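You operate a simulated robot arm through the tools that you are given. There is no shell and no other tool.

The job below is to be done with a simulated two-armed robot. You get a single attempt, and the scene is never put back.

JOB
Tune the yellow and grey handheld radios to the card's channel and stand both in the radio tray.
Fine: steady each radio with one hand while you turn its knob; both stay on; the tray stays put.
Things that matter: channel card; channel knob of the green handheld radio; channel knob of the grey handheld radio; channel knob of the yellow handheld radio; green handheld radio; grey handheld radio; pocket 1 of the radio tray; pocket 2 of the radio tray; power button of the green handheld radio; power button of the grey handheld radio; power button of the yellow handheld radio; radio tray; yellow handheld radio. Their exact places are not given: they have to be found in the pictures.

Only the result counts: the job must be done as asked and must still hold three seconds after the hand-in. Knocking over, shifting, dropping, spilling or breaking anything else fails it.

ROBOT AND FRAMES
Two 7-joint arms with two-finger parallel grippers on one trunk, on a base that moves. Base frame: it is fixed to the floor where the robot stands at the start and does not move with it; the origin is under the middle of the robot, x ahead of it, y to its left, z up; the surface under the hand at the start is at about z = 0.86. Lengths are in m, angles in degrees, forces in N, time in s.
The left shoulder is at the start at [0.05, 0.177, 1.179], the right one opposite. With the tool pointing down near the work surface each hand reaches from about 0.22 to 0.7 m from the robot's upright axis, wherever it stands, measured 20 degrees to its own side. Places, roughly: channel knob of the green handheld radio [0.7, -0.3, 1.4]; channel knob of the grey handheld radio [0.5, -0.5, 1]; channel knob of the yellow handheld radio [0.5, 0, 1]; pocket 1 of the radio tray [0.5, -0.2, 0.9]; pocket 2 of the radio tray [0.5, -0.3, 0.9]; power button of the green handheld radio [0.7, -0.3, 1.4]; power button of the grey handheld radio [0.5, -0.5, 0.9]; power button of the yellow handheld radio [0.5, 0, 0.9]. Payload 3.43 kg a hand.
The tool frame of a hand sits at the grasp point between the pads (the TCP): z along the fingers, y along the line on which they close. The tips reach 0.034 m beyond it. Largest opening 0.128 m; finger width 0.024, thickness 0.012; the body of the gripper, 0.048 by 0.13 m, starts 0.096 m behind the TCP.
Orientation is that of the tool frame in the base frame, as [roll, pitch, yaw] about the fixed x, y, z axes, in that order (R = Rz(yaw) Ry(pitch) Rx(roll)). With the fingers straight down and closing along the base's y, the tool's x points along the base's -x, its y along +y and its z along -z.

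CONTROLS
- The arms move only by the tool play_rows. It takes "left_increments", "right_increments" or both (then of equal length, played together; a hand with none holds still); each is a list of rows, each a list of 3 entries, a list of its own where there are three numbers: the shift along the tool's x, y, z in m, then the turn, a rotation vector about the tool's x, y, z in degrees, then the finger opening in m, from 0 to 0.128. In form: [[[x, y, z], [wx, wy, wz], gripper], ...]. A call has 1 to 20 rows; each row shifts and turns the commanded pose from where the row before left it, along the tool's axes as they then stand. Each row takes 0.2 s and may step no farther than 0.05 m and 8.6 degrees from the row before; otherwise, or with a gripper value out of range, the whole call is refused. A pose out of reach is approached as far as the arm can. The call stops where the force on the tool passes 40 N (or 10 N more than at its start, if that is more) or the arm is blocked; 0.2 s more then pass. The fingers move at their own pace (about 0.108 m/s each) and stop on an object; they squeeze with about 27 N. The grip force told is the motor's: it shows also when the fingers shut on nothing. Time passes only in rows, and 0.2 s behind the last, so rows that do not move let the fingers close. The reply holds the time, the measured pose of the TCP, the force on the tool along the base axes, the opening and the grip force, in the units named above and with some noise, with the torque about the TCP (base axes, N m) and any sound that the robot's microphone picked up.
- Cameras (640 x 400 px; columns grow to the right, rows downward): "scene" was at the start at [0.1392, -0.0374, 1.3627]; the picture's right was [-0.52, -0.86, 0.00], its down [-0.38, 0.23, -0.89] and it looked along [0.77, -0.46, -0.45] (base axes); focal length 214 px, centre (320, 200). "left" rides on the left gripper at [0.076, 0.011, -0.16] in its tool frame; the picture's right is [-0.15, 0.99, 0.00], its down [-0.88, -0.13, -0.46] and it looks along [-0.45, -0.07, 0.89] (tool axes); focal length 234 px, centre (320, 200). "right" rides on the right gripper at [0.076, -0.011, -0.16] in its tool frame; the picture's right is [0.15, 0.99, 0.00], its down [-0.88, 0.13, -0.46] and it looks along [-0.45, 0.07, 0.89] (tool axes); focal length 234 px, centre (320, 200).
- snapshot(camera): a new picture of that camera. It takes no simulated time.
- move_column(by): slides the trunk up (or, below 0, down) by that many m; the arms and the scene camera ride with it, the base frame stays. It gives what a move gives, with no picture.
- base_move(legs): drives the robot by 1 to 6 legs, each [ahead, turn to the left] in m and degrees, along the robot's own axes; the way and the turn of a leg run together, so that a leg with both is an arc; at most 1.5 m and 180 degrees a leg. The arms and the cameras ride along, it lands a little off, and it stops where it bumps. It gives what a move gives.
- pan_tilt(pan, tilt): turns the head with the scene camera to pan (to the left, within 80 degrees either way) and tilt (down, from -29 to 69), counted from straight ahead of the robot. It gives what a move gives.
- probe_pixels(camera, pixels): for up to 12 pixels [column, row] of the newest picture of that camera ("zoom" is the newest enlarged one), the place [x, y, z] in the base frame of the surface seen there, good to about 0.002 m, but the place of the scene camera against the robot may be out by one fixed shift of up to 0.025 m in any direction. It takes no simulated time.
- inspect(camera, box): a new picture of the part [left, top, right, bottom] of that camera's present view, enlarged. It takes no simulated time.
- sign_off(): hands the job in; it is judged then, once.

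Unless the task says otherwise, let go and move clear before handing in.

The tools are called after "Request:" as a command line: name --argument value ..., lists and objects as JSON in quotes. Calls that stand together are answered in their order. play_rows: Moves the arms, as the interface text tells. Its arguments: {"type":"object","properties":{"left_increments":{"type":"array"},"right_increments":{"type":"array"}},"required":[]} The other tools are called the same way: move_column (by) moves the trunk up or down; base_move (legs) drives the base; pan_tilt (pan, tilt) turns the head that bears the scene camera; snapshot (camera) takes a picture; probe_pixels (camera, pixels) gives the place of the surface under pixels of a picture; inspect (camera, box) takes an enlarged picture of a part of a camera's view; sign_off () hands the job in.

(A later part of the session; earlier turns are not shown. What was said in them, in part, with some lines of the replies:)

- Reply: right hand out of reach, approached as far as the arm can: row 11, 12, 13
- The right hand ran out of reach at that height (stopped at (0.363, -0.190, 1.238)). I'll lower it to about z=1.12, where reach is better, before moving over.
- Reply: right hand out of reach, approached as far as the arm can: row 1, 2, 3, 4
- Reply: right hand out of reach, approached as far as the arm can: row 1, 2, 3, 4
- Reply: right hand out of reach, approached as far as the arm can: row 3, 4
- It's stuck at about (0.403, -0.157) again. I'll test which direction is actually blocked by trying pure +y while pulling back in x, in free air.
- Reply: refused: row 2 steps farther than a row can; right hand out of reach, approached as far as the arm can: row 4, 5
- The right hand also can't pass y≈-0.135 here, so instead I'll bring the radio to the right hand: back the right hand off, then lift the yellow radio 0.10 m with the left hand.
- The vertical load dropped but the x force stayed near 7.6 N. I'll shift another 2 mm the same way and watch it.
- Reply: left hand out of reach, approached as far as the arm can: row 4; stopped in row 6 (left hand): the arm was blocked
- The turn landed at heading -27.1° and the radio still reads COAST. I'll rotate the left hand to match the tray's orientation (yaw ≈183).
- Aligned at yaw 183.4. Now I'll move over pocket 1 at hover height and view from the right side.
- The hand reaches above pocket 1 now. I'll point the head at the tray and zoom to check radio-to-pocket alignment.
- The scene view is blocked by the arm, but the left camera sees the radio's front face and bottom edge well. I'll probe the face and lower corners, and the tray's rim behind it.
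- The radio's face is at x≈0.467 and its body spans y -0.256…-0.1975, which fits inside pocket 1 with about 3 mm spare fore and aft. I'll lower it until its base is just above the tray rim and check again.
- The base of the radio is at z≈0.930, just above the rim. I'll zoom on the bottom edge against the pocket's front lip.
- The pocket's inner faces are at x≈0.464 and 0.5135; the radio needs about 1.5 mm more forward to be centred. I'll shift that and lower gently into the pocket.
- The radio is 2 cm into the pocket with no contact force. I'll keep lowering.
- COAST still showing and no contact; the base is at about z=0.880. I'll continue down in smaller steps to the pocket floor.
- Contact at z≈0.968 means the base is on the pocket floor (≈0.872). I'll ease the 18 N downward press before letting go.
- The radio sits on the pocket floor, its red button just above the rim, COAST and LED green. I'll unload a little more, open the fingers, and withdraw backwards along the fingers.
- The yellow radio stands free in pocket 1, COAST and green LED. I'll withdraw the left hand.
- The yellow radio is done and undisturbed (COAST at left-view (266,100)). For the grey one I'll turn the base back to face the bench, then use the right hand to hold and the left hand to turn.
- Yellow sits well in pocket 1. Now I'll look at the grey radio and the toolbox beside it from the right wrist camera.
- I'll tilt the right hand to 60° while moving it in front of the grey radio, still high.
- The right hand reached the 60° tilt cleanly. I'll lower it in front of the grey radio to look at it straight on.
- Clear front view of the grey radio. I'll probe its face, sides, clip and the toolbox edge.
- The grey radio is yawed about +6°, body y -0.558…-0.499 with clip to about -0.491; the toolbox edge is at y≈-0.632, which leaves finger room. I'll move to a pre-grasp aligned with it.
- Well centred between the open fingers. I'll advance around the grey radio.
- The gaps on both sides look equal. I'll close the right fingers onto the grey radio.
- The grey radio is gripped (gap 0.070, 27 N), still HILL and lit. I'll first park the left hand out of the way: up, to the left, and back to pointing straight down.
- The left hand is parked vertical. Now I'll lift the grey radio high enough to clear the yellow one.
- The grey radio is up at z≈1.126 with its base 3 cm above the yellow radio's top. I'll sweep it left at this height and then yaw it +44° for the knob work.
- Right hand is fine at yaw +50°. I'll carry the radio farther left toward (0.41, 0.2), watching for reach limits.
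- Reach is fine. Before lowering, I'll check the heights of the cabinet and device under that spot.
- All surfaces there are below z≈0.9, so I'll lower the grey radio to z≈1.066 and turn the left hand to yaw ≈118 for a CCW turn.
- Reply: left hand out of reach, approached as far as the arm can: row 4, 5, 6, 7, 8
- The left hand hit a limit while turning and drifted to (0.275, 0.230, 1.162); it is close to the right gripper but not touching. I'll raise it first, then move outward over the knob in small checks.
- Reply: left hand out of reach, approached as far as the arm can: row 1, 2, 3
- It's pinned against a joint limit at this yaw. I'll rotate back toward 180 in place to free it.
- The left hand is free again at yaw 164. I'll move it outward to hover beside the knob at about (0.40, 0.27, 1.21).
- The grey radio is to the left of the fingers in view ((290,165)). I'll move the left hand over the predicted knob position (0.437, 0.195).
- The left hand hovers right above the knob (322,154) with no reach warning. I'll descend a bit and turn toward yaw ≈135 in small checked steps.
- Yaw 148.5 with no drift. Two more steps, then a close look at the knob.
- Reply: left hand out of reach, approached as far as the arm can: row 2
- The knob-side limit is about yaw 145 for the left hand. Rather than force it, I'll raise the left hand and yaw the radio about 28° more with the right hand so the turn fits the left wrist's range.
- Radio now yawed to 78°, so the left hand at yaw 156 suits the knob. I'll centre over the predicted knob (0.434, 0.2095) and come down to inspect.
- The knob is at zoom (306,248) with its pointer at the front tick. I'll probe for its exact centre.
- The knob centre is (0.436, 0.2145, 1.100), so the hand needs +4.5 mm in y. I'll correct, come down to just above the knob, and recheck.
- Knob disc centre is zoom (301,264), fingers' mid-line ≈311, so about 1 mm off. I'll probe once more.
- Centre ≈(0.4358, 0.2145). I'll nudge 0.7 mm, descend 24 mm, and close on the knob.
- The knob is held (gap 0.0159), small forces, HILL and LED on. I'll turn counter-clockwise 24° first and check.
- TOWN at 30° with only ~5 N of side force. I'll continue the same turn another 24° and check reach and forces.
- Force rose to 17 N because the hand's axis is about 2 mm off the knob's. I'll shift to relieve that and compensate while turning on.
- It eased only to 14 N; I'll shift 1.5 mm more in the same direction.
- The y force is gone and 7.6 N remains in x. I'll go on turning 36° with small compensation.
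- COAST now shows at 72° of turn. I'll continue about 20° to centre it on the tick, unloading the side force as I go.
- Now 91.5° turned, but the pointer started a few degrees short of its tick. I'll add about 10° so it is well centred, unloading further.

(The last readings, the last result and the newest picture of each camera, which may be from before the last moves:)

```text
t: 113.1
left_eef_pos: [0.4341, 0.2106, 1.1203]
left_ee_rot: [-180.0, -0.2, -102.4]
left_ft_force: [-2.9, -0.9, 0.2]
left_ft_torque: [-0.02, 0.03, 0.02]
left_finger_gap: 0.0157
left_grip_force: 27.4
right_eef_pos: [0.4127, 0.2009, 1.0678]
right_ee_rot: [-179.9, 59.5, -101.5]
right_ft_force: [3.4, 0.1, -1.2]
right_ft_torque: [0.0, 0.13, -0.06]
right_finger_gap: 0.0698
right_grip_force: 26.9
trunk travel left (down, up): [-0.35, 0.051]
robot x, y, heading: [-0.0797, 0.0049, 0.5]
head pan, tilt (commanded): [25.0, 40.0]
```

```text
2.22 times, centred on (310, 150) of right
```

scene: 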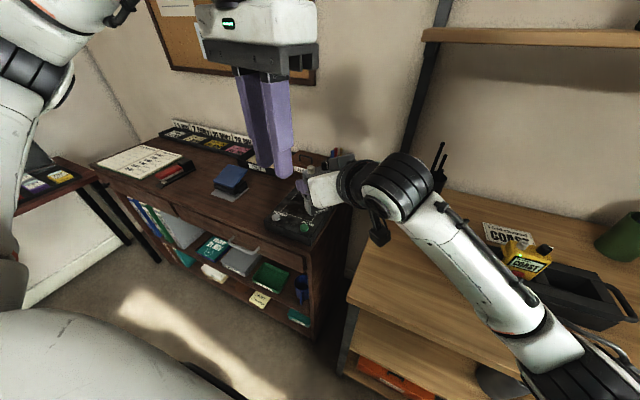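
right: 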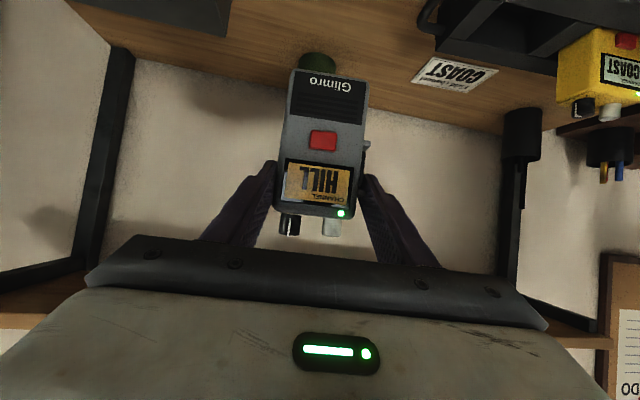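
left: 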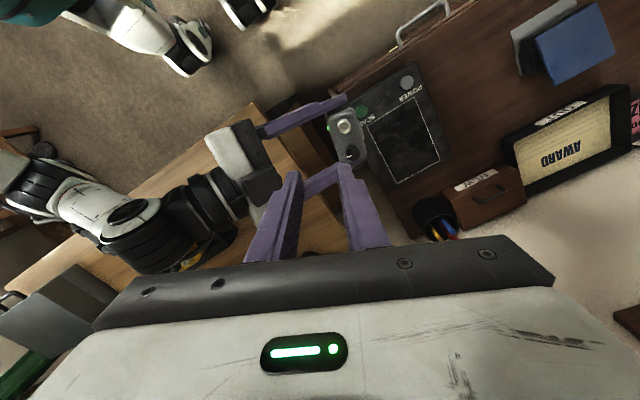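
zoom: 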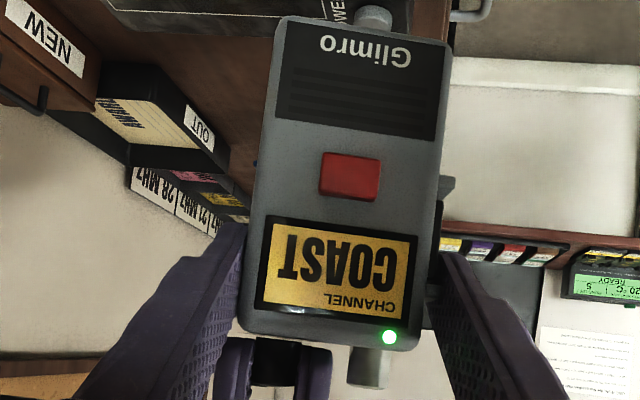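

Forces are near zero and COAST is showing: a good moment to let go. I'll open to 22 mm only (the antenna is 5 mm away) and lift straight up.

Request:
play_rows --left_increments '[[[0, 0, 0], [0, 0, 0], 0.019], [[0, 0, 0], [0, 0, 0], 0.022], [[0, 0, 0], [0, 0, 0], 0.022], [[0, 0, -0.012], [0, 0, 0], 0.022], [[0, 0, -0.02], [0, 0, 0], 0.022], [[0, 0, -0.03], [0, 0, 0], 0.03], [[0, 0, 0], [0, 0, 0], 0.03]]'

Request:
inspect --camera "left" --box '[280, 120, 376, 200]'

Request:
inspect --camera "right" --box '[250, 60, 370, 240]'

```text
t: 114.7
left_eef_pos: [0.4361, 0.211, 1.1816]
left_ee_rot: [180.0, 0.0, -102.3]
left_ft_force: [0.7, 0.8, 1.2]
left_ft_torque: [0.02, -0.06, 0.01]
left_finger_gap: 0.03
left_grip_force: 0.1
right_eef_pos: [0.4125, 0.2015, 1.0674]
right_ee_rot: [-179.9, 59.4, -101.6]
right_ft_force: [0.1, -1.0, -3.2]
right_ft_torque: [-0.05, 0.04, 0.0]
right_finger_gap: 0.0697
right_grip_force: 27.0
trunk travel left (down, up): [-0.35, 0.051]
robot x, y, heading: [-0.0785, 0.0022, 0.6]
head pan, tilt (commanded): [25.0, 40.0]
```

```text
5.00 times, centred on (328, 160) of left
```

zoom: 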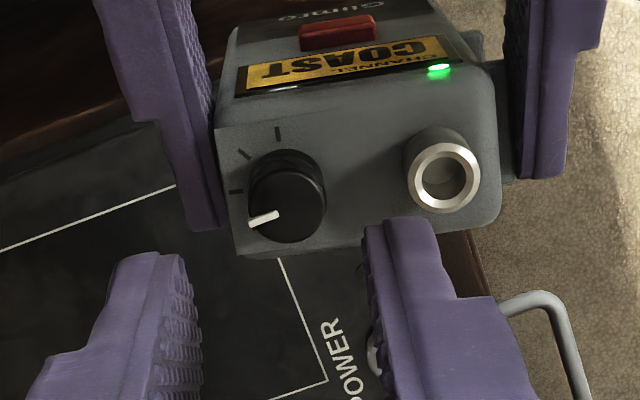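

```text
2.22 times, centred on (310, 150) of right
```

zoom: 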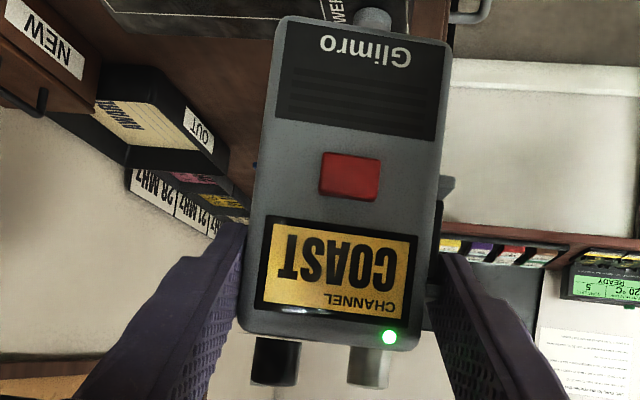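

COAST holds after release, LED on. The pointer looks a little past the third tick, so I'll zoom to measure how far.

Request:
inspect --camera "left" --box '[300, 138, 348, 172]'

Request:
probe_pixels --camera "zoom" --pixels '[[270, 125], [160, 190], [130, 310], [290, 370], [190, 410], [310, 350], [300, 130], [400, 180]]'

```text
11.76 times, centred on (324, 155) of left
```

zoom: 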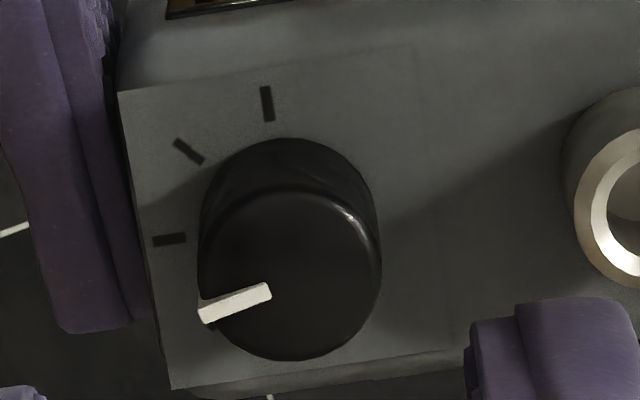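

```text
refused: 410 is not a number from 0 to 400
```

The pointer is about 12–17° past the third tick (ticks at zoom (267,104), (188,151), (170,239)); it still reads COAST but I'd rather centre it. I'll swing the left hand back to yaw ≈200 and re-centre for a small corrective turn.

Request:
play_rows --left_increments '[[[0, 0, 0], [0, 0, 8.2], 0.03], [[0, 0, 0], [0, 0, 8.2], 0.03], [[0, 0, 0], [0, 0, 8.2], 0.03], [[0, 0, 0], [0, 0, 8.2], 0.03], [[0, 0, 0], [0, 0, 8.2], 0.03], [[0, 0, 0], [0, 0, 8.2], 0.03], [[0, 0, 0], [0, 0, 8.2], 0.03], [[0, 0, 0.015], [0, 0, 0], 0.03], [[0, 0, 0.02], [0, 0, 0], 0.03], [[0, 0, 0], [0, 0, 0], 0.03]]'

Request:
inspect --camera "left" --box '[290, 140, 350, 190]'

```text
t: 116.9
left_eef_pos: [0.4362, 0.2133, 1.1462]
left_ee_rot: [-179.9, 0.0, -159.8]
left_ft_force: [0.6, -0.4, 0.8]
left_ft_torque: [0.0, 0.0, -0.02]
left_finger_gap: 0.0299
left_grip_force: 0.1
right_eef_pos: [0.4118, 0.2013, 1.0675]
right_ee_rot: [-179.9, 59.5, -101.6]
right_ft_force: [0.1, -0.2, -2.3]
right_ft_torque: [-0.04, 0.04, -0.01]
right_finger_gap: 0.0697
right_grip_force: 26.8
trunk travel left (down, up): [-0.35, 0.051]
robot x, y, heading: [-0.0794, -0.0022, 0.6]
head pan, tilt (commanded): [25.0, 40.0]
```

```text
8.00 times, centred on (320, 165) of left
```

zoom: 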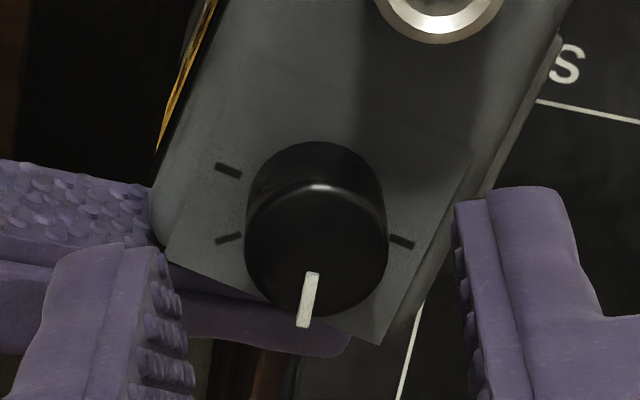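

Measured from ticks 1 and 5, the pointer is at about 105°, so 14° back is right. I'll probe the knob centre again for the corrective grip.

Request:
probe_pixels --camera "zoom" --pixels '[[316, 250], [325, 240], [330, 255], [316, 195], [316, 305], [258, 250], [374, 250], [340, 245]]'

```text
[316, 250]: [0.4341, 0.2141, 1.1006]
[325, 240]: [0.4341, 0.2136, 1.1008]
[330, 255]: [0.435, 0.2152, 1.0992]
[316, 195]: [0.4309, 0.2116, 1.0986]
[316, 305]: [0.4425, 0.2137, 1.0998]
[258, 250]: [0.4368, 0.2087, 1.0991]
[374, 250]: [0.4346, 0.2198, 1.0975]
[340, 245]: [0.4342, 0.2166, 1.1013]
```

Only about 0.7 mm off. I'll descend, grip, turn back 14°, then check before releasing.

Request:
play_rows --left_increments '[[[0.0005, 0.0006, 0.009], [0, 0, 0], 0.03], [[0, 0, 0.009], [0, 0, 0], 0.03], [[0, 0, 0.0085], [0, 0, 0], 0.03], [[0, 0, 0], [0, 0, 0], 0.024], [[0, 0, 0], [0, 0, 0], 0.018], [[0, 0, 0], [0, 0, 0], 0.012], [[0, 0, 0], [0, 0, 0], 0.008], [[0, 0, 0], [0, 0, 0], 0.008], [[0, 0, 0], [0, 0, 5], 0.008], [[0, 0, 0], [0, 0, 5], 0.008], [[0, 0, 0], [0, 0, 4], 0.008], [[0, 0, 0], [0, 0, 0], 0.008]]'

Request:
inspect --camera "right" --box '[250, 60, 370, 240]'

```text
t: 119.5
left_eef_pos: [0.4358, 0.2133, 1.1195]
left_ee_rot: [-179.8, 0.1, -174.0]
left_ft_force: [4.4, -6.9, 1.5]
left_ft_torque: [-0.23, -0.2, -0.02]
left_finger_gap: 0.0158
left_grip_force: 27.3
right_eef_pos: [0.4121, 0.2005, 1.0677]
right_ee_rot: [-180.0, 59.4, -101.5]
right_ft_force: [-4.4, 6.6, -3.8]
right_ft_torque: [-0.19, -0.01, 0.21]
right_finger_gap: 0.0698
right_grip_force: 27.3
trunk travel left (down, up): [-0.35, 0.051]
robot x, y, heading: [-0.0775, 0.0001, 0.7]
head pan, tilt (commanded): [25.0, 40.0]
```

```text
2.22 times, centred on (310, 150) of right
```

zoom: 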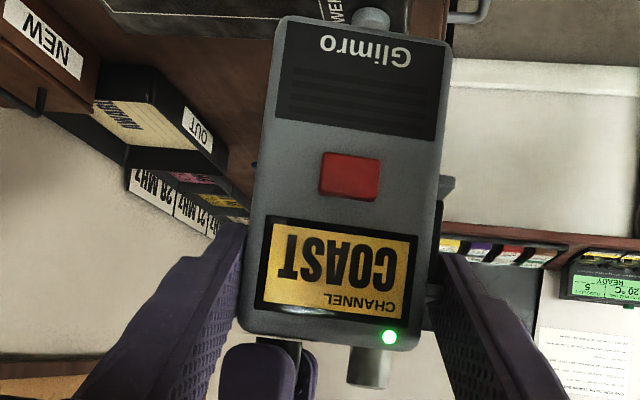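

Still COAST with ~8 N side force. I'll unload about 1 mm, then release and rise.

Request:
play_rows --left_increments '[[[-0.0004, -0.001, 0], [0, 0, 0], 0.008], [[0, 0, 0], [0, 0, 0], 0.008], [[0, 0, 0], [0, 0, 0], 0.008]]'

Request:
play_rows --left_increments '[[[0, 0, 0], [0, 0, 0], 0.02], [[0, 0, 0], [0, 0, 0], 0.025], [[0, 0, 0], [0, 0, 0], 0.025], [[0, 0, -0.012], [0, 0, 0], 0.025], [[0, 0, -0.02], [0, 0, 0], 0.025], [[0, 0, -0.03], [0, 0, 0], 0.03], [[0, 0, 0], [0, 0, 0], 0.03]]'

Request:
inspect --camera "left" --box '[285, 120, 365, 180]'

Request:
inspect --camera "right" --box '[250, 60, 370, 240]'

```text
t: 120.3
left_eef_pos: [0.4359, 0.2129, 1.1198]
left_ee_rot: [-180.0, 0.1, -173.7]
left_ft_force: [8.2, -1.6, 0.9]
left_ft_torque: [-0.1, -0.28, -0.02]
left_finger_gap: 0.0156
left_grip_force: 27.0
right_eef_pos: [0.4116, 0.2002, 1.0673]
right_ee_rot: [-180.0, 59.4, -101.6]
right_ft_force: [-8.0, 1.4, -4.6]
right_ft_torque: [0.02, -0.07, 0.17]
right_finger_gap: 0.0696
right_grip_force: 26.7
trunk travel left (down, up): [-0.35, 0.051]
robot x, y, heading: [-0.0794, 0.0008, 0.3]
head pan, tilt (commanded): [25.0, 40.0]
```

```text
t: 121.9
left_eef_pos: [0.4327, 0.2125, 1.1837]
left_ee_rot: [-179.9, 0.0, -173.8]
left_ft_force: [-0.1, -0.5, 0.0]
left_ft_torque: [0.03, 0.01, -0.01]
left_finger_gap: 0.0301
left_grip_force: 0.1
right_eef_pos: [0.4122, 0.201, 1.0672]
right_ee_rot: [-180.0, 59.4, -101.7]
right_ft_force: [-0.3, 0.5, -2.0]
right_ft_torque: [-0.03, 0.03, 0.03]
right_finger_gap: 0.0696
right_grip_force: 26.6
trunk travel left (down, up): [-0.35, 0.051]
robot x, y, heading: [-0.0775, -0.0026, 0.4]
head pan, tilt (commanded): [25.0, 40.0]
```

```text
6.67 times, centred on (325, 150) of left
```

zoom: 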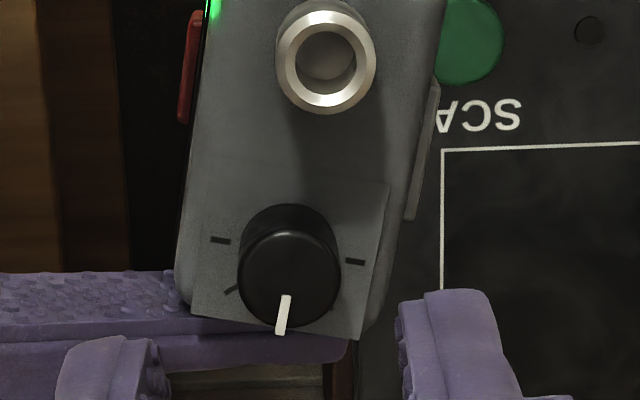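

```text
2.22 times, centred on (310, 150) of right
```

zoom: 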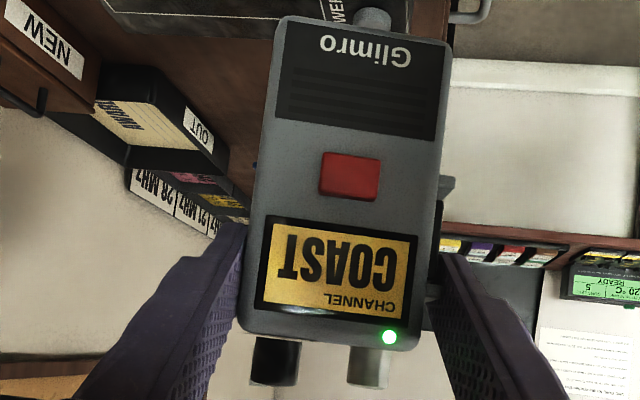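

The grey pointer is now at about 93°, COAST and LED on. I'll park the left hand up and to the left.

Request:
play_rows --left_increments '[[[0, 0, -0.04], [0, 0, 0], 0.03], [[0.0161, 0.037, 0], [0, 0, 0], 0.03], [[0.0161, 0.037, 0], [0, 0, 0], 0.03], [[0.0161, 0.037, 0], [0, 0, 0], 0.03], [[0.0161, 0.037, 0], [0, 0, 0], 0.03], [[0, 0, 0], [0, 0, 0], 0.03]]'

```text
t: 123.3
left_eef_pos: [0.3558, 0.3523, 1.2188]
left_ee_rot: [-179.9, 0.0, -173.8]
left_ft_force: [0.3, 0.3, -0.5]
left_ft_torque: [0.01, 0.03, 0.02]
left_finger_gap: 0.0299
left_grip_force: 0.1
right_eef_pos: [0.4125, 0.2015, 1.0671]
right_ee_rot: [-179.9, 59.5, -101.7]
right_ft_force: [-0.8, -0.8, -2.7]
right_ft_torque: [-0.03, 0.02, -0.04]
right_finger_gap: 0.0696
right_grip_force: 26.6
trunk travel left (down, up): [-0.35, 0.051]
robot x, y, heading: [-0.0792, -0.0019, 0.7]
head pan, tilt (commanded): [25.0, 40.0]
```

Now I'll bring the grey radio back: raise it, undo the extra yaw, carry it right and turn it to match the tray.

Request:
play_rows --right_increments '[[[-0.0129, 0, -0.0076], [6.03, 0, 3.56], 0.05], [[-0.0129, 0, -0.0076], [6.03, 0, 3.56], 0.05], [[-0.0129, 0, -0.0076], [6.03, 0, 3.56], 0.05], [[-0.0129, 0, -0.0076], [6.03, 0, 3.56], 0.05], [[0.0159, -0.0239, -0.0269], [0, 0, 0], 0.05], [[0.0159, -0.0239, -0.0269], [0, 0, 0], 0.05], [[0.0159, -0.0239, -0.0269], [0, 0, 0], 0.05], [[0.0159, -0.0239, -0.0269], [0, 0, 0], 0.05], [[0.0159, -0.0239, -0.0269], [0, 0, 0], 0.05], [[0.0159, -0.0239, -0.0269], [0, 0, 0], 0.05], [[0.0159, -0.0239, -0.0269], [0, 0, 0], 0.05], [[0.0159, -0.0239, -0.0269], [0, 0, 0], 0.05], [[0, 0, 0], [0, 0, 0], 0.05]]'

```text
t: 126.1
left_eef_pos: [0.3556, 0.3553, 1.2202]
left_ee_rot: [-179.8, -0.1, -173.8]
left_ft_force: [-0.4, -0.5, 0.4]
left_ft_torque: [-0.01, 0.02, 0.0]
left_finger_gap: 0.0301
left_grip_force: 0.0
right_eef_pos: [0.399, -0.1115, 1.1255]
right_ee_rot: [-179.9, 59.4, -129.6]
right_ft_force: [-0.1, -0.1, -1.4]
right_ft_torque: [-0.01, 0.02, 0.01]
right_finger_gap: 0.0697
right_grip_force: 26.9
trunk travel left (down, up): [-0.35, 0.051]
robot x, y, heading: [-0.0808, 0.0026, 0.3]
head pan, tilt (commanded): [25.0, 40.0]
```

Back at (0.399, -0.1115). Next I'll yaw to the tray's direction and move across to face pocket 2, still high and in front of the tray.

Request:
play_rows --right_increments '[[[0, 0, 0], [6.78, 0, 4.01], 0.05], [[0, 0, 0], [6.78, 0, 4.01], 0.05], [[0, 0, 0], [6.78, 0, 4.01], 0.05], [[0, 0, 0], [6.78, 0, 4.01], 0.05], [[0, 0, 0], [6.78, 0, 4.01], 0.05], [[0, 0, 0], [6.78, 0, 4.01], 0.05], [[0.0011, -0.0436, -0.0019], [0, 0, 0], 0.05], [[0.0011, -0.0436, -0.0019], [0, 0, 0], 0.05], [[0.0011, -0.0436, -0.0019], [0, 0, 0], 0.05], [[0.0011, -0.0436, -0.0019], [0, 0, 0], 0.05], [[0.0011, -0.0436, -0.0019], [0, 0, 0], 0.05], [[0, 0, 0], [0, 0, 0], 0.05]]'

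Request:
snapshot --camera "right"

Request:
pan_tilt --pan -25 --tilt 35

Request:
snapshot --camera "scene"

```text
t: 128.7
left_eef_pos: [0.3559, 0.3519, 1.2189]
left_ee_rot: [-179.9, 0.0, -173.8]
left_ft_force: [-0.2, -0.4, 0.4]
left_ft_torque: [-0.04, -0.02, 0.0]
left_finger_gap: 0.03
left_grip_force: 0.0
right_eef_pos: [0.4029, -0.3334, 1.1298]
right_ee_rot: [-179.9, 59.4, -176.8]
right_ft_force: [0.0, 0.6, -3.0]
right_ft_torque: [0.02, 0.08, -0.01]
right_finger_gap: 0.0698
right_grip_force: 26.4
trunk travel left (down, up): [-0.35, 0.051]
robot x, y, heading: [-0.0788, 0.002, 0.5]
head pan, tilt (commanded): [25.0, 40.0]
```

```text
taken
```

right: 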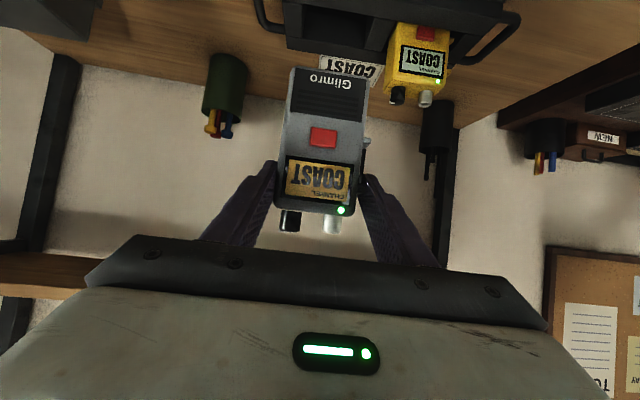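

```text
t: 129.8
left_eef_pos: [0.3555, 0.3523, 1.2202]
left_ee_rot: [-179.9, 0.0, -173.8]
left_ft_force: [-0.6, -0.3, 0.3]
left_ft_torque: [-0.03, 0.02, -0.01]
left_finger_gap: 0.03
left_grip_force: 0.1
right_eef_pos: [0.4025, -0.3334, 1.1287]
right_ee_rot: [-180.0, 59.5, -177.0]
right_ft_force: [-0.7, 0.7, -3.4]
right_ft_torque: [0.01, 0.06, -0.03]
right_finger_gap: 0.0698
right_grip_force: 27.0
trunk travel left (down, up): [-0.35, 0.051]
robot x, y, heading: [-0.0734, -0.0013, 0.5]
head pan, tilt (commanded): [-25.0, 35.0]
```

```text
taken
```

scene: 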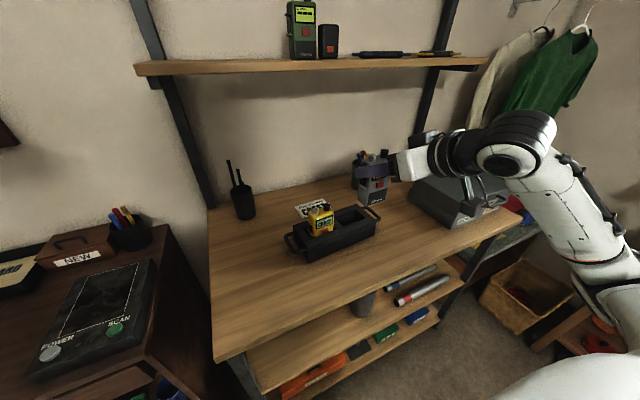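

The grey radio still reads COAST. I'll zoom with the right camera on its face to get its place in the hand, and on the tray behind.

Request:
inspect --camera "right" --box '[250, 40, 390, 240]'

Request:
probe_pixels --camera "zoom" --pixels '[[258, 80], [394, 90], [250, 160], [390, 170], [240, 250], [382, 260], [320, 75], [398, 200], [395, 290], [315, 180], [250, 290], [370, 300]]'

Request:
inspect --camera "right" --box '[260, 0, 460, 100]'

```text
2.00 times, centred on (320, 140) of right
```

zoom: 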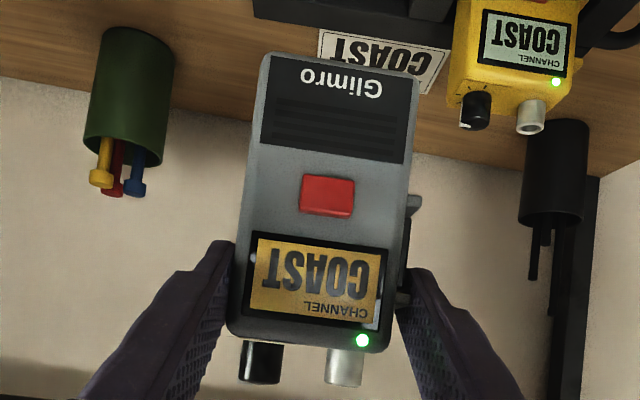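

```text
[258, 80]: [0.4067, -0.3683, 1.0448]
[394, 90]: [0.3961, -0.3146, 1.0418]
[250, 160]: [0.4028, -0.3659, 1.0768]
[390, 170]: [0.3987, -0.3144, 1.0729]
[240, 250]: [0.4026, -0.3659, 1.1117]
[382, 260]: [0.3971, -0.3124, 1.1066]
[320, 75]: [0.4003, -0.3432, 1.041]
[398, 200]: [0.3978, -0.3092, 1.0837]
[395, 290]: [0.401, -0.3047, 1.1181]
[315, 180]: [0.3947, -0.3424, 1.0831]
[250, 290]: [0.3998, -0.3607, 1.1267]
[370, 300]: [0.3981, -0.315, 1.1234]
```

```text
3.20 times, centred on (360, 50) of right
```

zoom: 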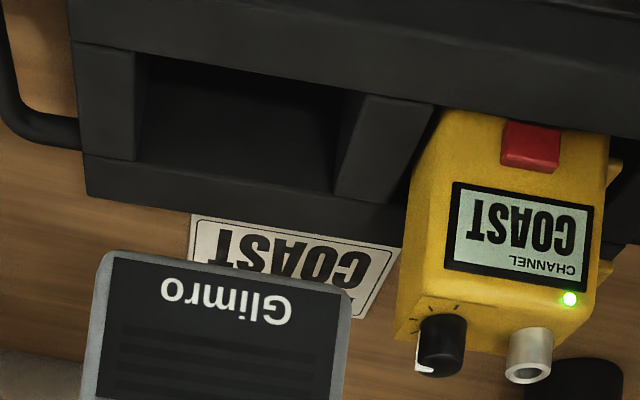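

The tray's pocket 2 is visible at zoom (240,120), and yellow still reads COAST. I'll probe flat spots on the grey face for its yaw in the hand, and pocket 2's rim.

Request:
probe_pixels --camera "zoom" --pixels '[[110, 62], [125, 120], [200, 48], [300, 78], [160, 190], [300, 205], [132, 160], [365, 130], [200, 120], [270, 130], [345, 180], [425, 110]]'

Request:
inspect --camera "right" --box '[250, 40, 390, 240]'

Request:
probe_pixels --camera "zoom" --pixels '[[270, 100], [400, 115], [268, 130], [395, 145], [252, 190], [400, 205], [262, 180], [390, 190], [248, 215], [395, 220], [262, 290], [372, 300]]'

```text
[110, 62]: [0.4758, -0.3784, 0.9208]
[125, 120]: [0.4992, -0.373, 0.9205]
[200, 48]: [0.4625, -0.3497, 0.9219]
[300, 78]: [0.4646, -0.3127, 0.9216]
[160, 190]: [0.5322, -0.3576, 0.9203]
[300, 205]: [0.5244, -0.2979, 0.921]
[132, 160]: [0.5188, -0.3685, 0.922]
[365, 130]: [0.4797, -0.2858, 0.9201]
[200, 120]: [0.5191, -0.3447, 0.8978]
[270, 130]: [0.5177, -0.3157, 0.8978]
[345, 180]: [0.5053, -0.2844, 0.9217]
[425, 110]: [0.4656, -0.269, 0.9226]
```

```text
2.00 times, centred on (320, 140) of right
```

zoom: 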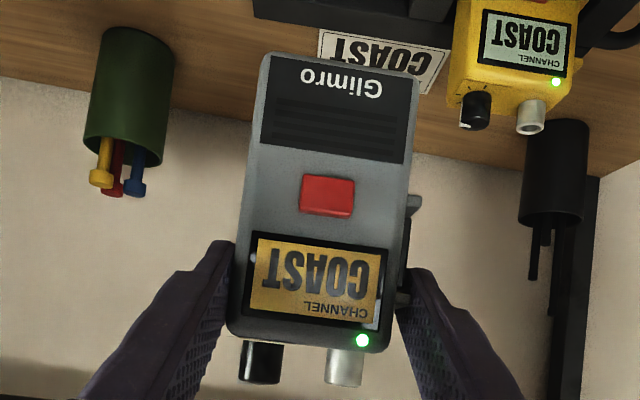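

```text
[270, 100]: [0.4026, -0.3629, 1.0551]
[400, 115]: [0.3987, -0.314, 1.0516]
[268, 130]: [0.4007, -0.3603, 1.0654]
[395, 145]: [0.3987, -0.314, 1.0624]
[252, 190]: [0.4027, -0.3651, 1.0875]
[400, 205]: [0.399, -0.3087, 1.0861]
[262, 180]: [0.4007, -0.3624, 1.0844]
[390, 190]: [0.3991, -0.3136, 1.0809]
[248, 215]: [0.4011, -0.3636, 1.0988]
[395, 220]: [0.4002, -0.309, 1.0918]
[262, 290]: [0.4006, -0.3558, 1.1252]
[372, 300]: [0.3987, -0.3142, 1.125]
```

The grey face matches the tray's yaw (about 3°), and pocket 2 runs x≈0.468–0.518, y≈-0.3665…-0.287. I'll move above pocket 2, aiming for TCP (0.475, -0.325), and come down to just over the rim.

Request:
play_rows --right_increments '[[[-0.0185, 0.0024, 0.0314], [0, 0, 0], 0.05], [[-0.0185, 0.0024, 0.0314], [0, 0, 0], 0.05], [[0, 0, 0], [0, 0, 0], 0.05], [[0.0301, 0, 0.0178], [0, 0, 0], 0.05], [[0.0301, 0, 0.0178], [0, 0, 0], 0.05], [[0.0215, 0, 0.0127], [0, 0, 0], 0.05], [[0, 0, 0], [0, 0, 0], 0.05], [[0, 0, 0], [0, 0, 0], 0.05]]'

Request:
snapshot --camera "right"

Request:
inspect --camera "right" --box '[240, 10, 440, 135]'

```text
t: 131.6
left_eef_pos: [0.3553, 0.353, 1.2186]
left_ee_rot: [-179.9, 0.0, -173.8]
left_ft_force: [0.2, -0.1, 1.0]
left_ft_torque: [0.0, 0.0, 0.0]
left_finger_gap: 0.0303
left_grip_force: 0.0
right_eef_pos: [0.4712, -0.3265, 1.0321]
right_ee_rot: [179.9, 59.5, -177.0]
right_ft_force: [-0.2, 0.4, -3.3]
right_ft_torque: [-0.03, 0.02, 0.01]
right_finger_gap: 0.0694
right_grip_force: 26.5
trunk travel left (down, up): [-0.35, 0.051]
robot x, y, heading: [-0.0792, 0.0031, 0.2]
head pan, tilt (commanded): [-25.0, 35.0]
```

```text
taken
```

right: 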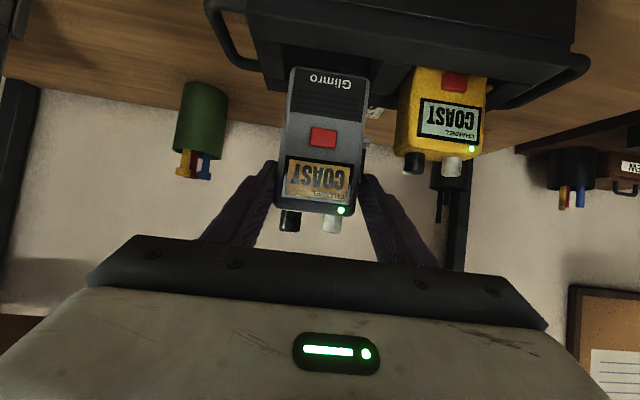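

```text
3.20 times, centred on (340, 72) of right
```

zoom: 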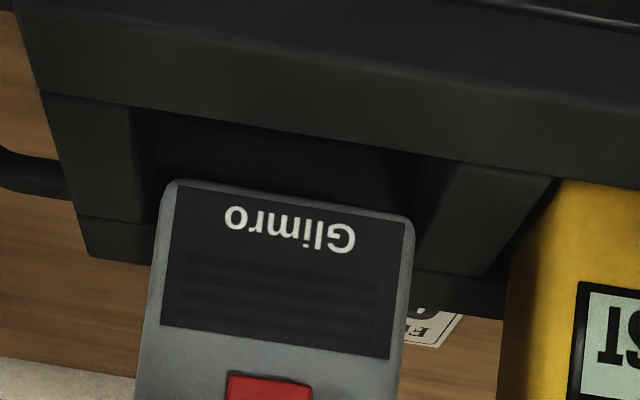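

The base is about 1.5 cm over the rim and looks well lined up. I'll probe the radio's bottom corners and the pocket edges in this view.

Request:
probe_pixels --camera "zoom" --pixels '[[180, 200], [400, 225], [170, 240], [405, 260], [290, 200], [250, 120], [350, 138], [250, 150], [350, 165], [128, 160], [440, 200], [425, 240]]'

Request:
inspect --camera "right" --box '[250, 40, 390, 240]'

Request:
probe_pixels --camera "zoom" --pixels '[[270, 100], [400, 115], [268, 130], [395, 145], [252, 190], [400, 205], [262, 180], [390, 190], [315, 90], [395, 205], [240, 200], [406, 210]]'

```text
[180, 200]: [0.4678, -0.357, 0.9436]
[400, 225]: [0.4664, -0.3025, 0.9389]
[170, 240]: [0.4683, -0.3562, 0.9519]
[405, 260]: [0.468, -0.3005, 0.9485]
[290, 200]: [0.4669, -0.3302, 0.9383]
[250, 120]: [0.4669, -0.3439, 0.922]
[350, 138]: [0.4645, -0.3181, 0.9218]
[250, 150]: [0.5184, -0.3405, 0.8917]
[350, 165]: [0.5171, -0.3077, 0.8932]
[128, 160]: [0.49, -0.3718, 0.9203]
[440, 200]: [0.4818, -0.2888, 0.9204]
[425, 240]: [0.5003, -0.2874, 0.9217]
```

```text
2.00 times, centred on (320, 140) of right
```

zoom: 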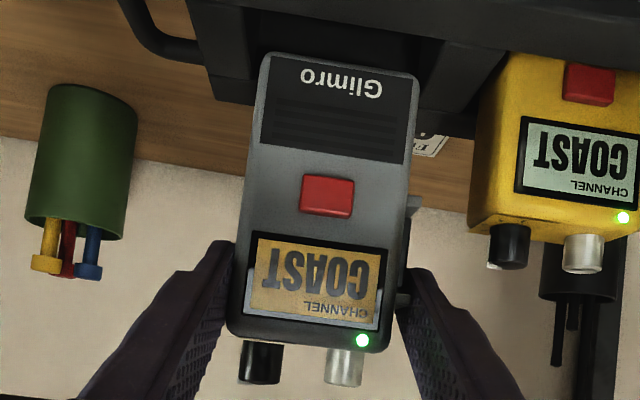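

```text
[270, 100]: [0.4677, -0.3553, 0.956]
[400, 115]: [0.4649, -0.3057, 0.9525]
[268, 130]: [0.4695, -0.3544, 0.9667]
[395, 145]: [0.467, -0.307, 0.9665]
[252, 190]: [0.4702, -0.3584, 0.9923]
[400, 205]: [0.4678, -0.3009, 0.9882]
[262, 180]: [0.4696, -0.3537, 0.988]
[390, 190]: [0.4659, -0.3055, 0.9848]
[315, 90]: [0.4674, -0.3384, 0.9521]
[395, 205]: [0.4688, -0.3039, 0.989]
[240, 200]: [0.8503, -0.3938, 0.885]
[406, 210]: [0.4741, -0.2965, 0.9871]
```

The radio needs +4.5 mm in x and -1.5 mm in y to be centred on pocket 2. I'll correct and begin lowering in small steps.

Request:
play_rows --right_increments '[[[-0.0022, -0.0017, 0.0038], [0, 0, 0], 0.05], [[0, 0, 0], [0, 0, 0], 0.05], [[0.0052, 0, 0.0031], [0, 0, 0], 0.05], [[0.0052, 0, 0.0031], [0, 0, 0], 0.05], [[0.0052, 0, 0.0031], [0, 0, 0], 0.05], [[0.0052, 0, 0.0031], [0, 0, 0], 0.05], [[0, 0, 0], [0, 0, 0], 0.05]]'

Request:
inspect --camera "right" --box '[240, 10, 440, 135]'

Request:
probe_pixels --camera "zoom" --pixels '[[250, 120], [350, 138], [180, 250], [390, 275], [170, 280], [395, 300], [280, 240], [280, 270], [128, 160], [440, 220]]'

```text
t: 133.2
left_eef_pos: [0.3542, 0.3529, 1.219]
left_ee_rot: [-179.9, 0.0, -173.8]
left_ft_force: [0.4, 1.2, 0.3]
left_ft_torque: [-0.02, -0.02, -0.01]
left_finger_gap: 0.0301
left_grip_force: 0.1
right_eef_pos: [0.4795, -0.3254, 1.007]
right_ee_rot: [180.0, 59.5, -177.0]
right_ft_force: [0.6, -0.1, -3.5]
right_ft_torque: [0.02, 0.04, 0.04]
right_finger_gap: 0.0698
right_grip_force: 26.9
trunk travel left (down, up): [-0.35, 0.051]
robot x, y, heading: [-0.0766, 0.0013, 0.5]
head pan, tilt (commanded): [-25.0, 35.0]
```

```text
3.20 times, centred on (340, 72) of right
```

zoom: 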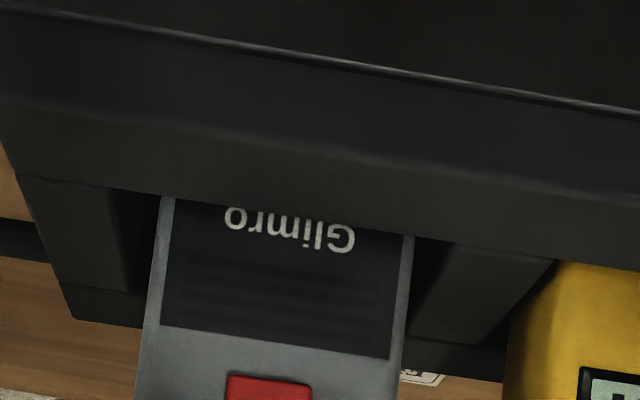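

```text
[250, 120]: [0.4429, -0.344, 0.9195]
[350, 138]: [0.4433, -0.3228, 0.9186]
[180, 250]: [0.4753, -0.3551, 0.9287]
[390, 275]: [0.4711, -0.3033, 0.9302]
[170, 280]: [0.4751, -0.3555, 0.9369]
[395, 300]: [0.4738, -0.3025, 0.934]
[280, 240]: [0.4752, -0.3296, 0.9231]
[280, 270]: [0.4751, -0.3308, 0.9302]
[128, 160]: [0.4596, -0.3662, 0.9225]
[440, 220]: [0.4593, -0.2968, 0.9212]
```

It entered the pocket without contact; the face is at x≈0.475, 2 mm more back than I want. I'll trim that and continue lowering.

Request:
play_rows --right_increments '[[[0.001, 0, -0.0017], [0, 0, 0], 0.05], [[0.0052, 0, 0.0031], [0, 0, 0], 0.05], [[0.0052, 0, 0.0031], [0, 0, 0], 0.05], [[0.0052, 0, 0.0031], [0, 0, 0], 0.05], [[0.0052, 0, 0.0031], [0, 0, 0], 0.05], [[0, 0, 0], [0, 0, 0], 0.05]]'

Request:
inspect --camera "right" --box '[240, 20, 440, 240]'

```text
t: 134.6
left_eef_pos: [0.3551, 0.3525, 1.2194]
left_ee_rot: [-179.8, 0.0, -173.8]
left_ft_force: [0.7, 0.4, 0.2]
left_ft_torque: [-0.05, 0.04, 0.0]
left_finger_gap: 0.0301
left_grip_force: 0.0
right_eef_pos: [0.4767, -0.3257, 0.9823]
right_ee_rot: [179.9, 59.5, -177.0]
right_ft_force: [-0.6, 0.0, -2.4]
right_ft_torque: [0.0, 0.06, 0.0]
right_finger_gap: 0.0697
right_grip_force: 26.8
trunk travel left (down, up): [-0.35, 0.051]
robot x, y, heading: [-0.0764, -0.0027, 0.7]
head pan, tilt (commanded): [-25.0, 35.0]
```

```text
1.82 times, centred on (340, 130) of right
```

zoom: 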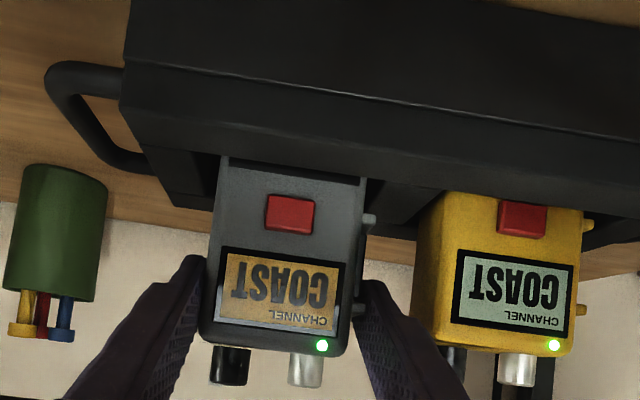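

Both radios show COAST with green LEDs. About 14 mm remain to the floor; I'll lower gently.

Request:
play_rows --right_increments '[[[0.0034, 0, 0.002], [0, 0, 0], 0.05], [[0.0034, 0, 0.002], [0, 0, 0], 0.05], [[0.0026, 0, 0.0015], [0, 0, 0], 0.05], [[0.0017, 0, 0.001], [0, 0, 0], 0.05], [[0, 0, 0], [0, 0, 0], 0.05]]'

```text
t: 135.8
left_eef_pos: [0.3544, 0.3542, 1.2196]
left_ee_rot: [-179.9, -0.1, -173.8]
left_ft_force: [-0.8, -0.8, -0.5]
left_ft_torque: [0.0, 0.04, 0.01]
left_finger_gap: 0.0301
left_grip_force: 0.0
right_eef_pos: [0.4751, -0.3244, 0.9722]
right_ee_rot: [-180.0, 59.8, -177.0]
right_ft_force: [1.4, -0.8, 5.6]
right_ft_torque: [0.26, -0.15, -0.07]
right_finger_gap: 0.0697
right_grip_force: 27.0
trunk travel left (down, up): [-0.35, 0.051]
robot x, y, heading: [-0.0761, 0.0011, 0.3]
head pan, tilt (commanded): [-25.0, 35.0]
```

Light contact at z≈0.972. I'll press 3 mm more to see whether it is truly seated on the floor.

Request:
play_rows --right_increments '[[[0.0017, 0, 0.001], [0, 0, 0], 0.05], [[0.0013, 0, 0.0008], [0, 0, 0], 0.05], [[0, 0, 0], [0, 0, 0], 0.05]]'

Request:
inspect --camera "right" --box '[240, 20, 440, 240]'

Request:
probe_pixels --camera "zoom" --pixels '[[225, 180], [350, 190], [225, 240], [340, 245], [205, 330], [335, 345], [290, 215], [440, 200], [590, 215], [430, 330], [560, 340], [280, 330]]'

```text
t: 136.6
left_eef_pos: [0.3539, 0.353, 1.22]
left_ee_rot: [-179.9, 0.0, -173.9]
left_ft_force: [0.1, -0.6, -0.6]
left_ft_torque: [-0.01, -0.02, 0.01]
left_finger_gap: 0.0302
left_grip_force: 0.2
right_eef_pos: [0.474, -0.3246, 0.9708]
right_ee_rot: [-179.9, 60.1, -177.0]
right_ft_force: [0.9, -6.7, 19.4]
right_ft_torque: [0.45, -0.26, -0.06]
right_finger_gap: 0.0697
right_grip_force: 26.7
trunk travel left (down, up): [-0.35, 0.051]
robot x, y, heading: [-0.0759, -0.0027, 0.8]
head pan, tilt (commanded): [-25.0, 35.0]
```

```text
1.82 times, centred on (340, 130) of right
```

zoom: 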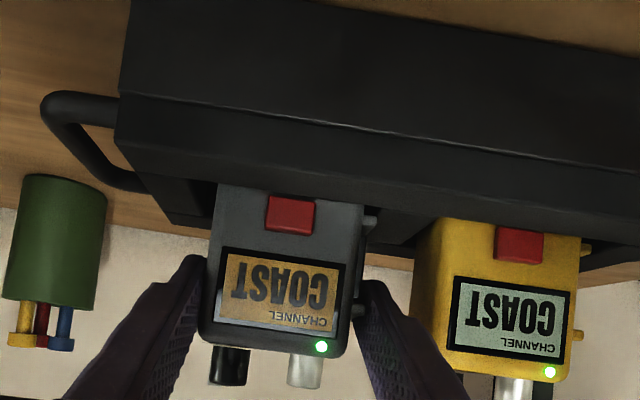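

```text
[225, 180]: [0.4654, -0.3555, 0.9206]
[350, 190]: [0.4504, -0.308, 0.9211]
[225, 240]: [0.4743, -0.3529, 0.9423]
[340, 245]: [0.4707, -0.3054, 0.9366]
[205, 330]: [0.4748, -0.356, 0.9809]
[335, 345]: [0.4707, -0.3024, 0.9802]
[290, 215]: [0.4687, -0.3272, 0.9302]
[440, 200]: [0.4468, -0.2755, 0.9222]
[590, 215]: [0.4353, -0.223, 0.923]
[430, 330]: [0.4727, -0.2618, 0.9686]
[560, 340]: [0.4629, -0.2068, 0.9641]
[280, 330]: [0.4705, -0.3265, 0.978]
```

The force rises with little motion, so the grey radio is on the pocket floor. I'll unload, open the fingers modestly (yellow is close by), and check.

Request:
play_rows --right_increments '[[[-0.003, 0, -0.0018], [0, 0, 0], 0.05], [[0, 0, 0], [0, 0, 0], 0.05], [[0, 0, 0], [0, 0, 0], 0.066], [[0, 0, 0], [0, 0, 0], 0.072], [[0, 0, 0], [0, 0, 0], 0.078], [[0, 0, 0], [0, 0, 0], 0.083], [[0, 0, 0], [0, 0, 0], 0.083]]'

Request:
inspect --camera "right" --box '[240, 20, 440, 240]'

```text
t: 138.2
left_eef_pos: [0.3544, 0.3525, 1.2195]
left_ee_rot: [-179.9, 0.0, -173.8]
left_ft_force: [0.7, 0.3, -0.3]
left_ft_torque: [0.0, 0.01, 0.05]
left_finger_gap: 0.0299
left_grip_force: 0.0
right_eef_pos: [0.475, -0.3234, 0.9699]
right_ee_rot: [-179.9, 59.6, -177.0]
right_ft_force: [0.3, 0.3, 0.0]
right_ft_torque: [0.0, -0.02, -0.01]
right_finger_gap: 0.0827
right_grip_force: 0.1
trunk travel left (down, up): [-0.35, 0.051]
robot x, y, heading: [-0.0793, -0.002, 0.5]
head pan, tilt (commanded): [-25.0, 35.0]
```

```text
1.82 times, centred on (340, 130) of right
```

zoom: 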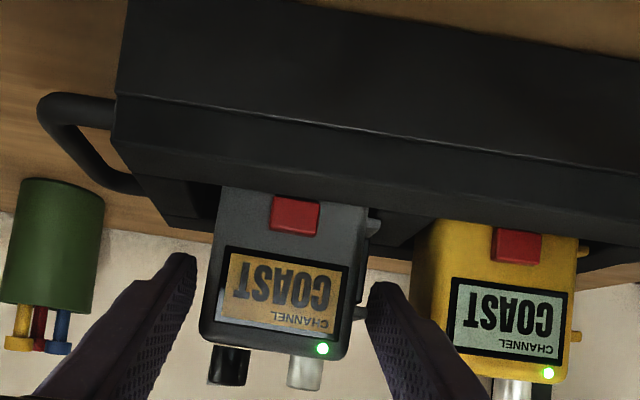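

Released; the grey radio stands by itself with COAST and green LED. I'll withdraw the right hand straight back along its fingers.

Request:
play_rows --right_increments '[[[0, 0, -0.015], [0, 0, 0], 0.083], [[0, 0, -0.025], [0, 0, 0], 0.083], [[0, 0, -0.035], [0, 0, 0], 0.083], [[0, 0, -0.035], [0, 0, 0], 0.083], [[-0.02, -0.02, -0.02], [0, 0, 0], 0.083], [[-0.035, -0.03, -0.01], [0, 0, 0], 0.083], [[-0.03, -0.03, 0], [0, 0, 0], 0.083], [[0, 0, 0], [0, 0, 0], 0.083]]'

Request:
snapshot --camera "right"

Request:
snapshot --camera "scene"

Request:
inspect --camera "scene" --box '[270, 180, 400, 270]'

```text
t: 140.0
left_eef_pos: [0.355, 0.354, 1.2197]
left_ee_rot: [-179.9, 0.0, -173.8]
left_ft_force: [-0.5, 0.3, 0.0]
left_ft_torque: [0.01, 0.0, -0.04]
left_finger_gap: 0.0299
left_grip_force: 0.0
right_eef_pos: [0.404, -0.4067, 1.1139]
right_ee_rot: [180.0, 59.5, -176.9]
right_ft_force: [-0.3, 1.0, 0.5]
right_ft_torque: [-0.02, 0.02, 0.02]
right_finger_gap: 0.0828
right_grip_force: 0.0
trunk travel left (down, up): [-0.35, 0.051]
robot x, y, heading: [-0.0771, 0.0004, 0.2]
head pan, tilt (commanded): [-25.0, 35.0]
```

```text
taken
```

right: 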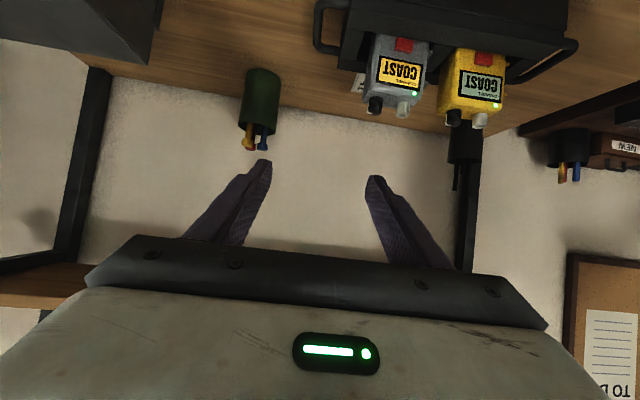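

```text
taken
```

scene: 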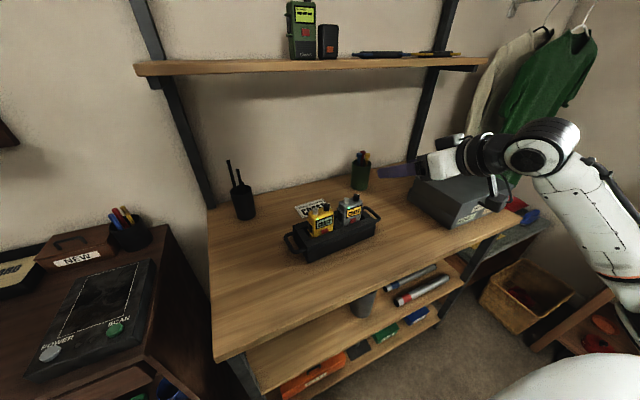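

```text
4.44 times, centred on (335, 225) of scene
```

zoom: 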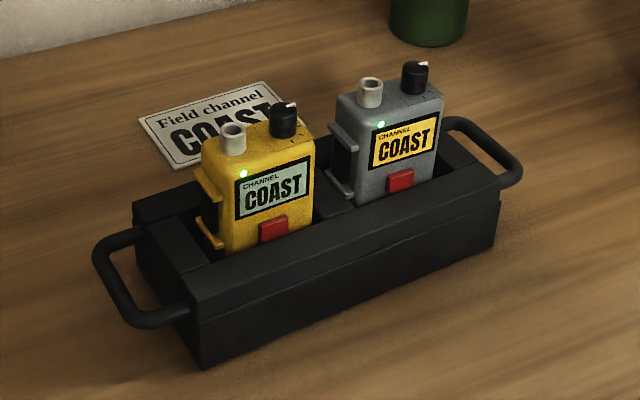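

Both radios stand in the tray showing COAST, LEDs green. I'll probe tray corners and the radios' tops to confirm both are seated and the tray hasn't moved.

Request:
probe_pixels --camera "zoom" --pixels '[[138, 205], [192, 300], [495, 185], [455, 135], [285, 118], [233, 135], [415, 75], [370, 88], [260, 150], [390, 100], [205, 118], [180, 160]]'

Request:
inspect --camera "right" --box '[300, 0, 600, 140]'

Request:
probe_pixels --camera "zoom" --pixels '[[40, 60], [500, 130], [110, 40], [560, 90], [170, 235], [360, 262], [230, 228], [395, 258], [150, 120], [330, 180]]'

```text
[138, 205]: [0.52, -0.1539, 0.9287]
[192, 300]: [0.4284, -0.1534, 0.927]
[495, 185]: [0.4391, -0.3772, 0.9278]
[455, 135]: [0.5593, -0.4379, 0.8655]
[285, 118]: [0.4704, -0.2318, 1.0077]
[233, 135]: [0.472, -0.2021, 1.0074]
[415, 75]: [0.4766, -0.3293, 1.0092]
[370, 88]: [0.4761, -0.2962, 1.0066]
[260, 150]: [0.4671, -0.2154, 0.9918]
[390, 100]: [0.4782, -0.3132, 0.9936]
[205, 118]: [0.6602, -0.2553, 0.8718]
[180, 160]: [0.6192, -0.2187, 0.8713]
```

```text
2.13 times, centred on (450, 70) of right
```

zoom: 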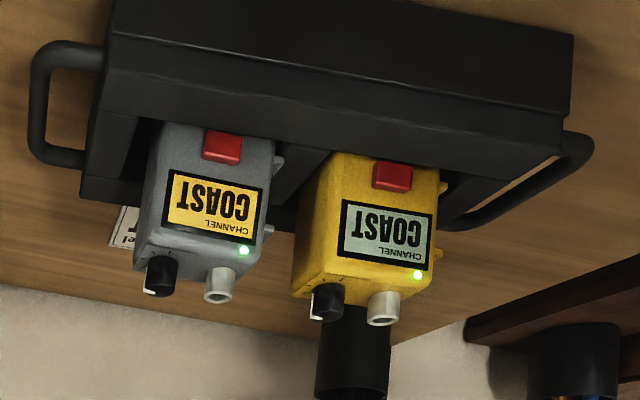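

```text
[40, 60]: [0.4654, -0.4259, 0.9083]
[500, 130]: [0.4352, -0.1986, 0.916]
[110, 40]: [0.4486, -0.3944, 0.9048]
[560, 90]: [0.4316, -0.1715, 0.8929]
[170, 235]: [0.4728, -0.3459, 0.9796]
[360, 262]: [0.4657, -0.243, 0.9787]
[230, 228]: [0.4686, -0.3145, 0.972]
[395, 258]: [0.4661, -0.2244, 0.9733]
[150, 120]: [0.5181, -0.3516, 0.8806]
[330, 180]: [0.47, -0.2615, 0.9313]
```

Knob tops match (1.008 and 1.009 raw), so both radios are seated equally; tray corners match the start within measuring error, and both LEDs are green. I'll pull the right hand farther clear and take a last look.

Request:
play_rows --right_increments '[[[-0.03, -0.02, -0.02], [0, 0, 0], 0.083], [[-0.03, -0.02, -0.02], [0, 0, 0], 0.083], [[0, 0, 0], [0, 0, 0], 0.083], [[0, 0, 0], [0, 0, 0], 0.083], [[0, 0, 0], [0, 0, 0], 0.083]]'

Request:
inspect --camera "scene" --box '[270, 180, 400, 270]'

Request:
snapshot --camera "scene"

```text
t: 141.2
left_eef_pos: [0.3551, 0.3521, 1.219]
left_ee_rot: [-179.9, 0.0, -173.8]
left_ft_force: [0.1, -0.1, -0.7]
left_ft_torque: [0.03, 0.01, -0.01]
left_finger_gap: 0.0302
left_grip_force: 0.1
right_eef_pos: [0.3999, -0.4494, 1.1878]
right_ee_rot: [180.0, 59.5, -177.0]
right_ft_force: [0.1, -0.3, -0.4]
right_ft_torque: [-0.04, 0.0, 0.01]
right_finger_gap: 0.083
right_grip_force: 0.1
trunk travel left (down, up): [-0.35, 0.051]
robot x, y, heading: [-0.0778, -0.0013, 0.1]
head pan, tilt (commanded): [-25.0, 35.0]
```

```text
4.44 times, centred on (335, 225) of scene
```

zoom: 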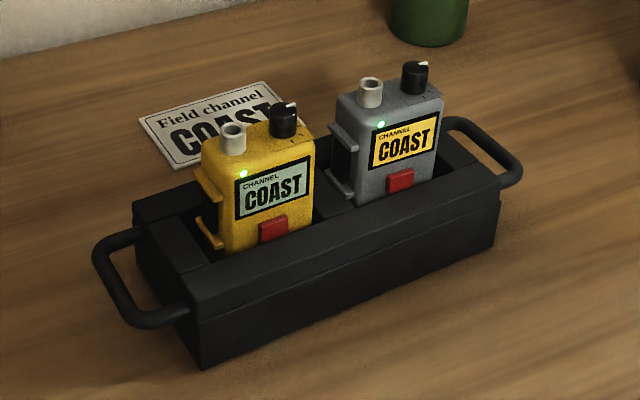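

```text
taken
```

scene: 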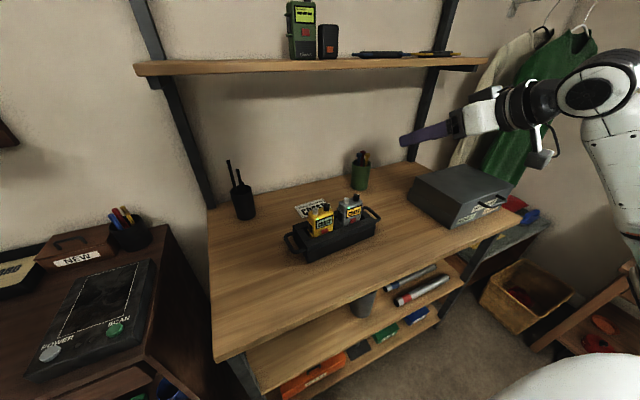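

Zoom (275,185) and (405,140) show both radios upright in the tray on COAST with green LEDs. The tray, card, green radio and other items look undisturbed, and both hands are clear, so I'm handing the job in.

Request:
sign_off

```text
The job is handed in.
```

The job is handed in: the yellow and grey radios are both tuned to COAST, the card's channel, and stand upright in the radio tray. Yellow is in pocket 1 and grey in pocket 2.

- **Power:** both displays still showed COAST with green LEDs in the last picture.
- **Steadying:** each radio was held by one hand, lifted clear of the bench, while the other hand turned its knob. Both knobs were left at about their third tick.
- **Tray:** its corners read within measuring error of where they were at the start. Each radio was pressed down with just under 20 N as it seated.
- **Everything else:** the green radio, card, toolbox and pen cups look undisturbed, and both hands are clear.

I have not seen how the hand-in was judged.
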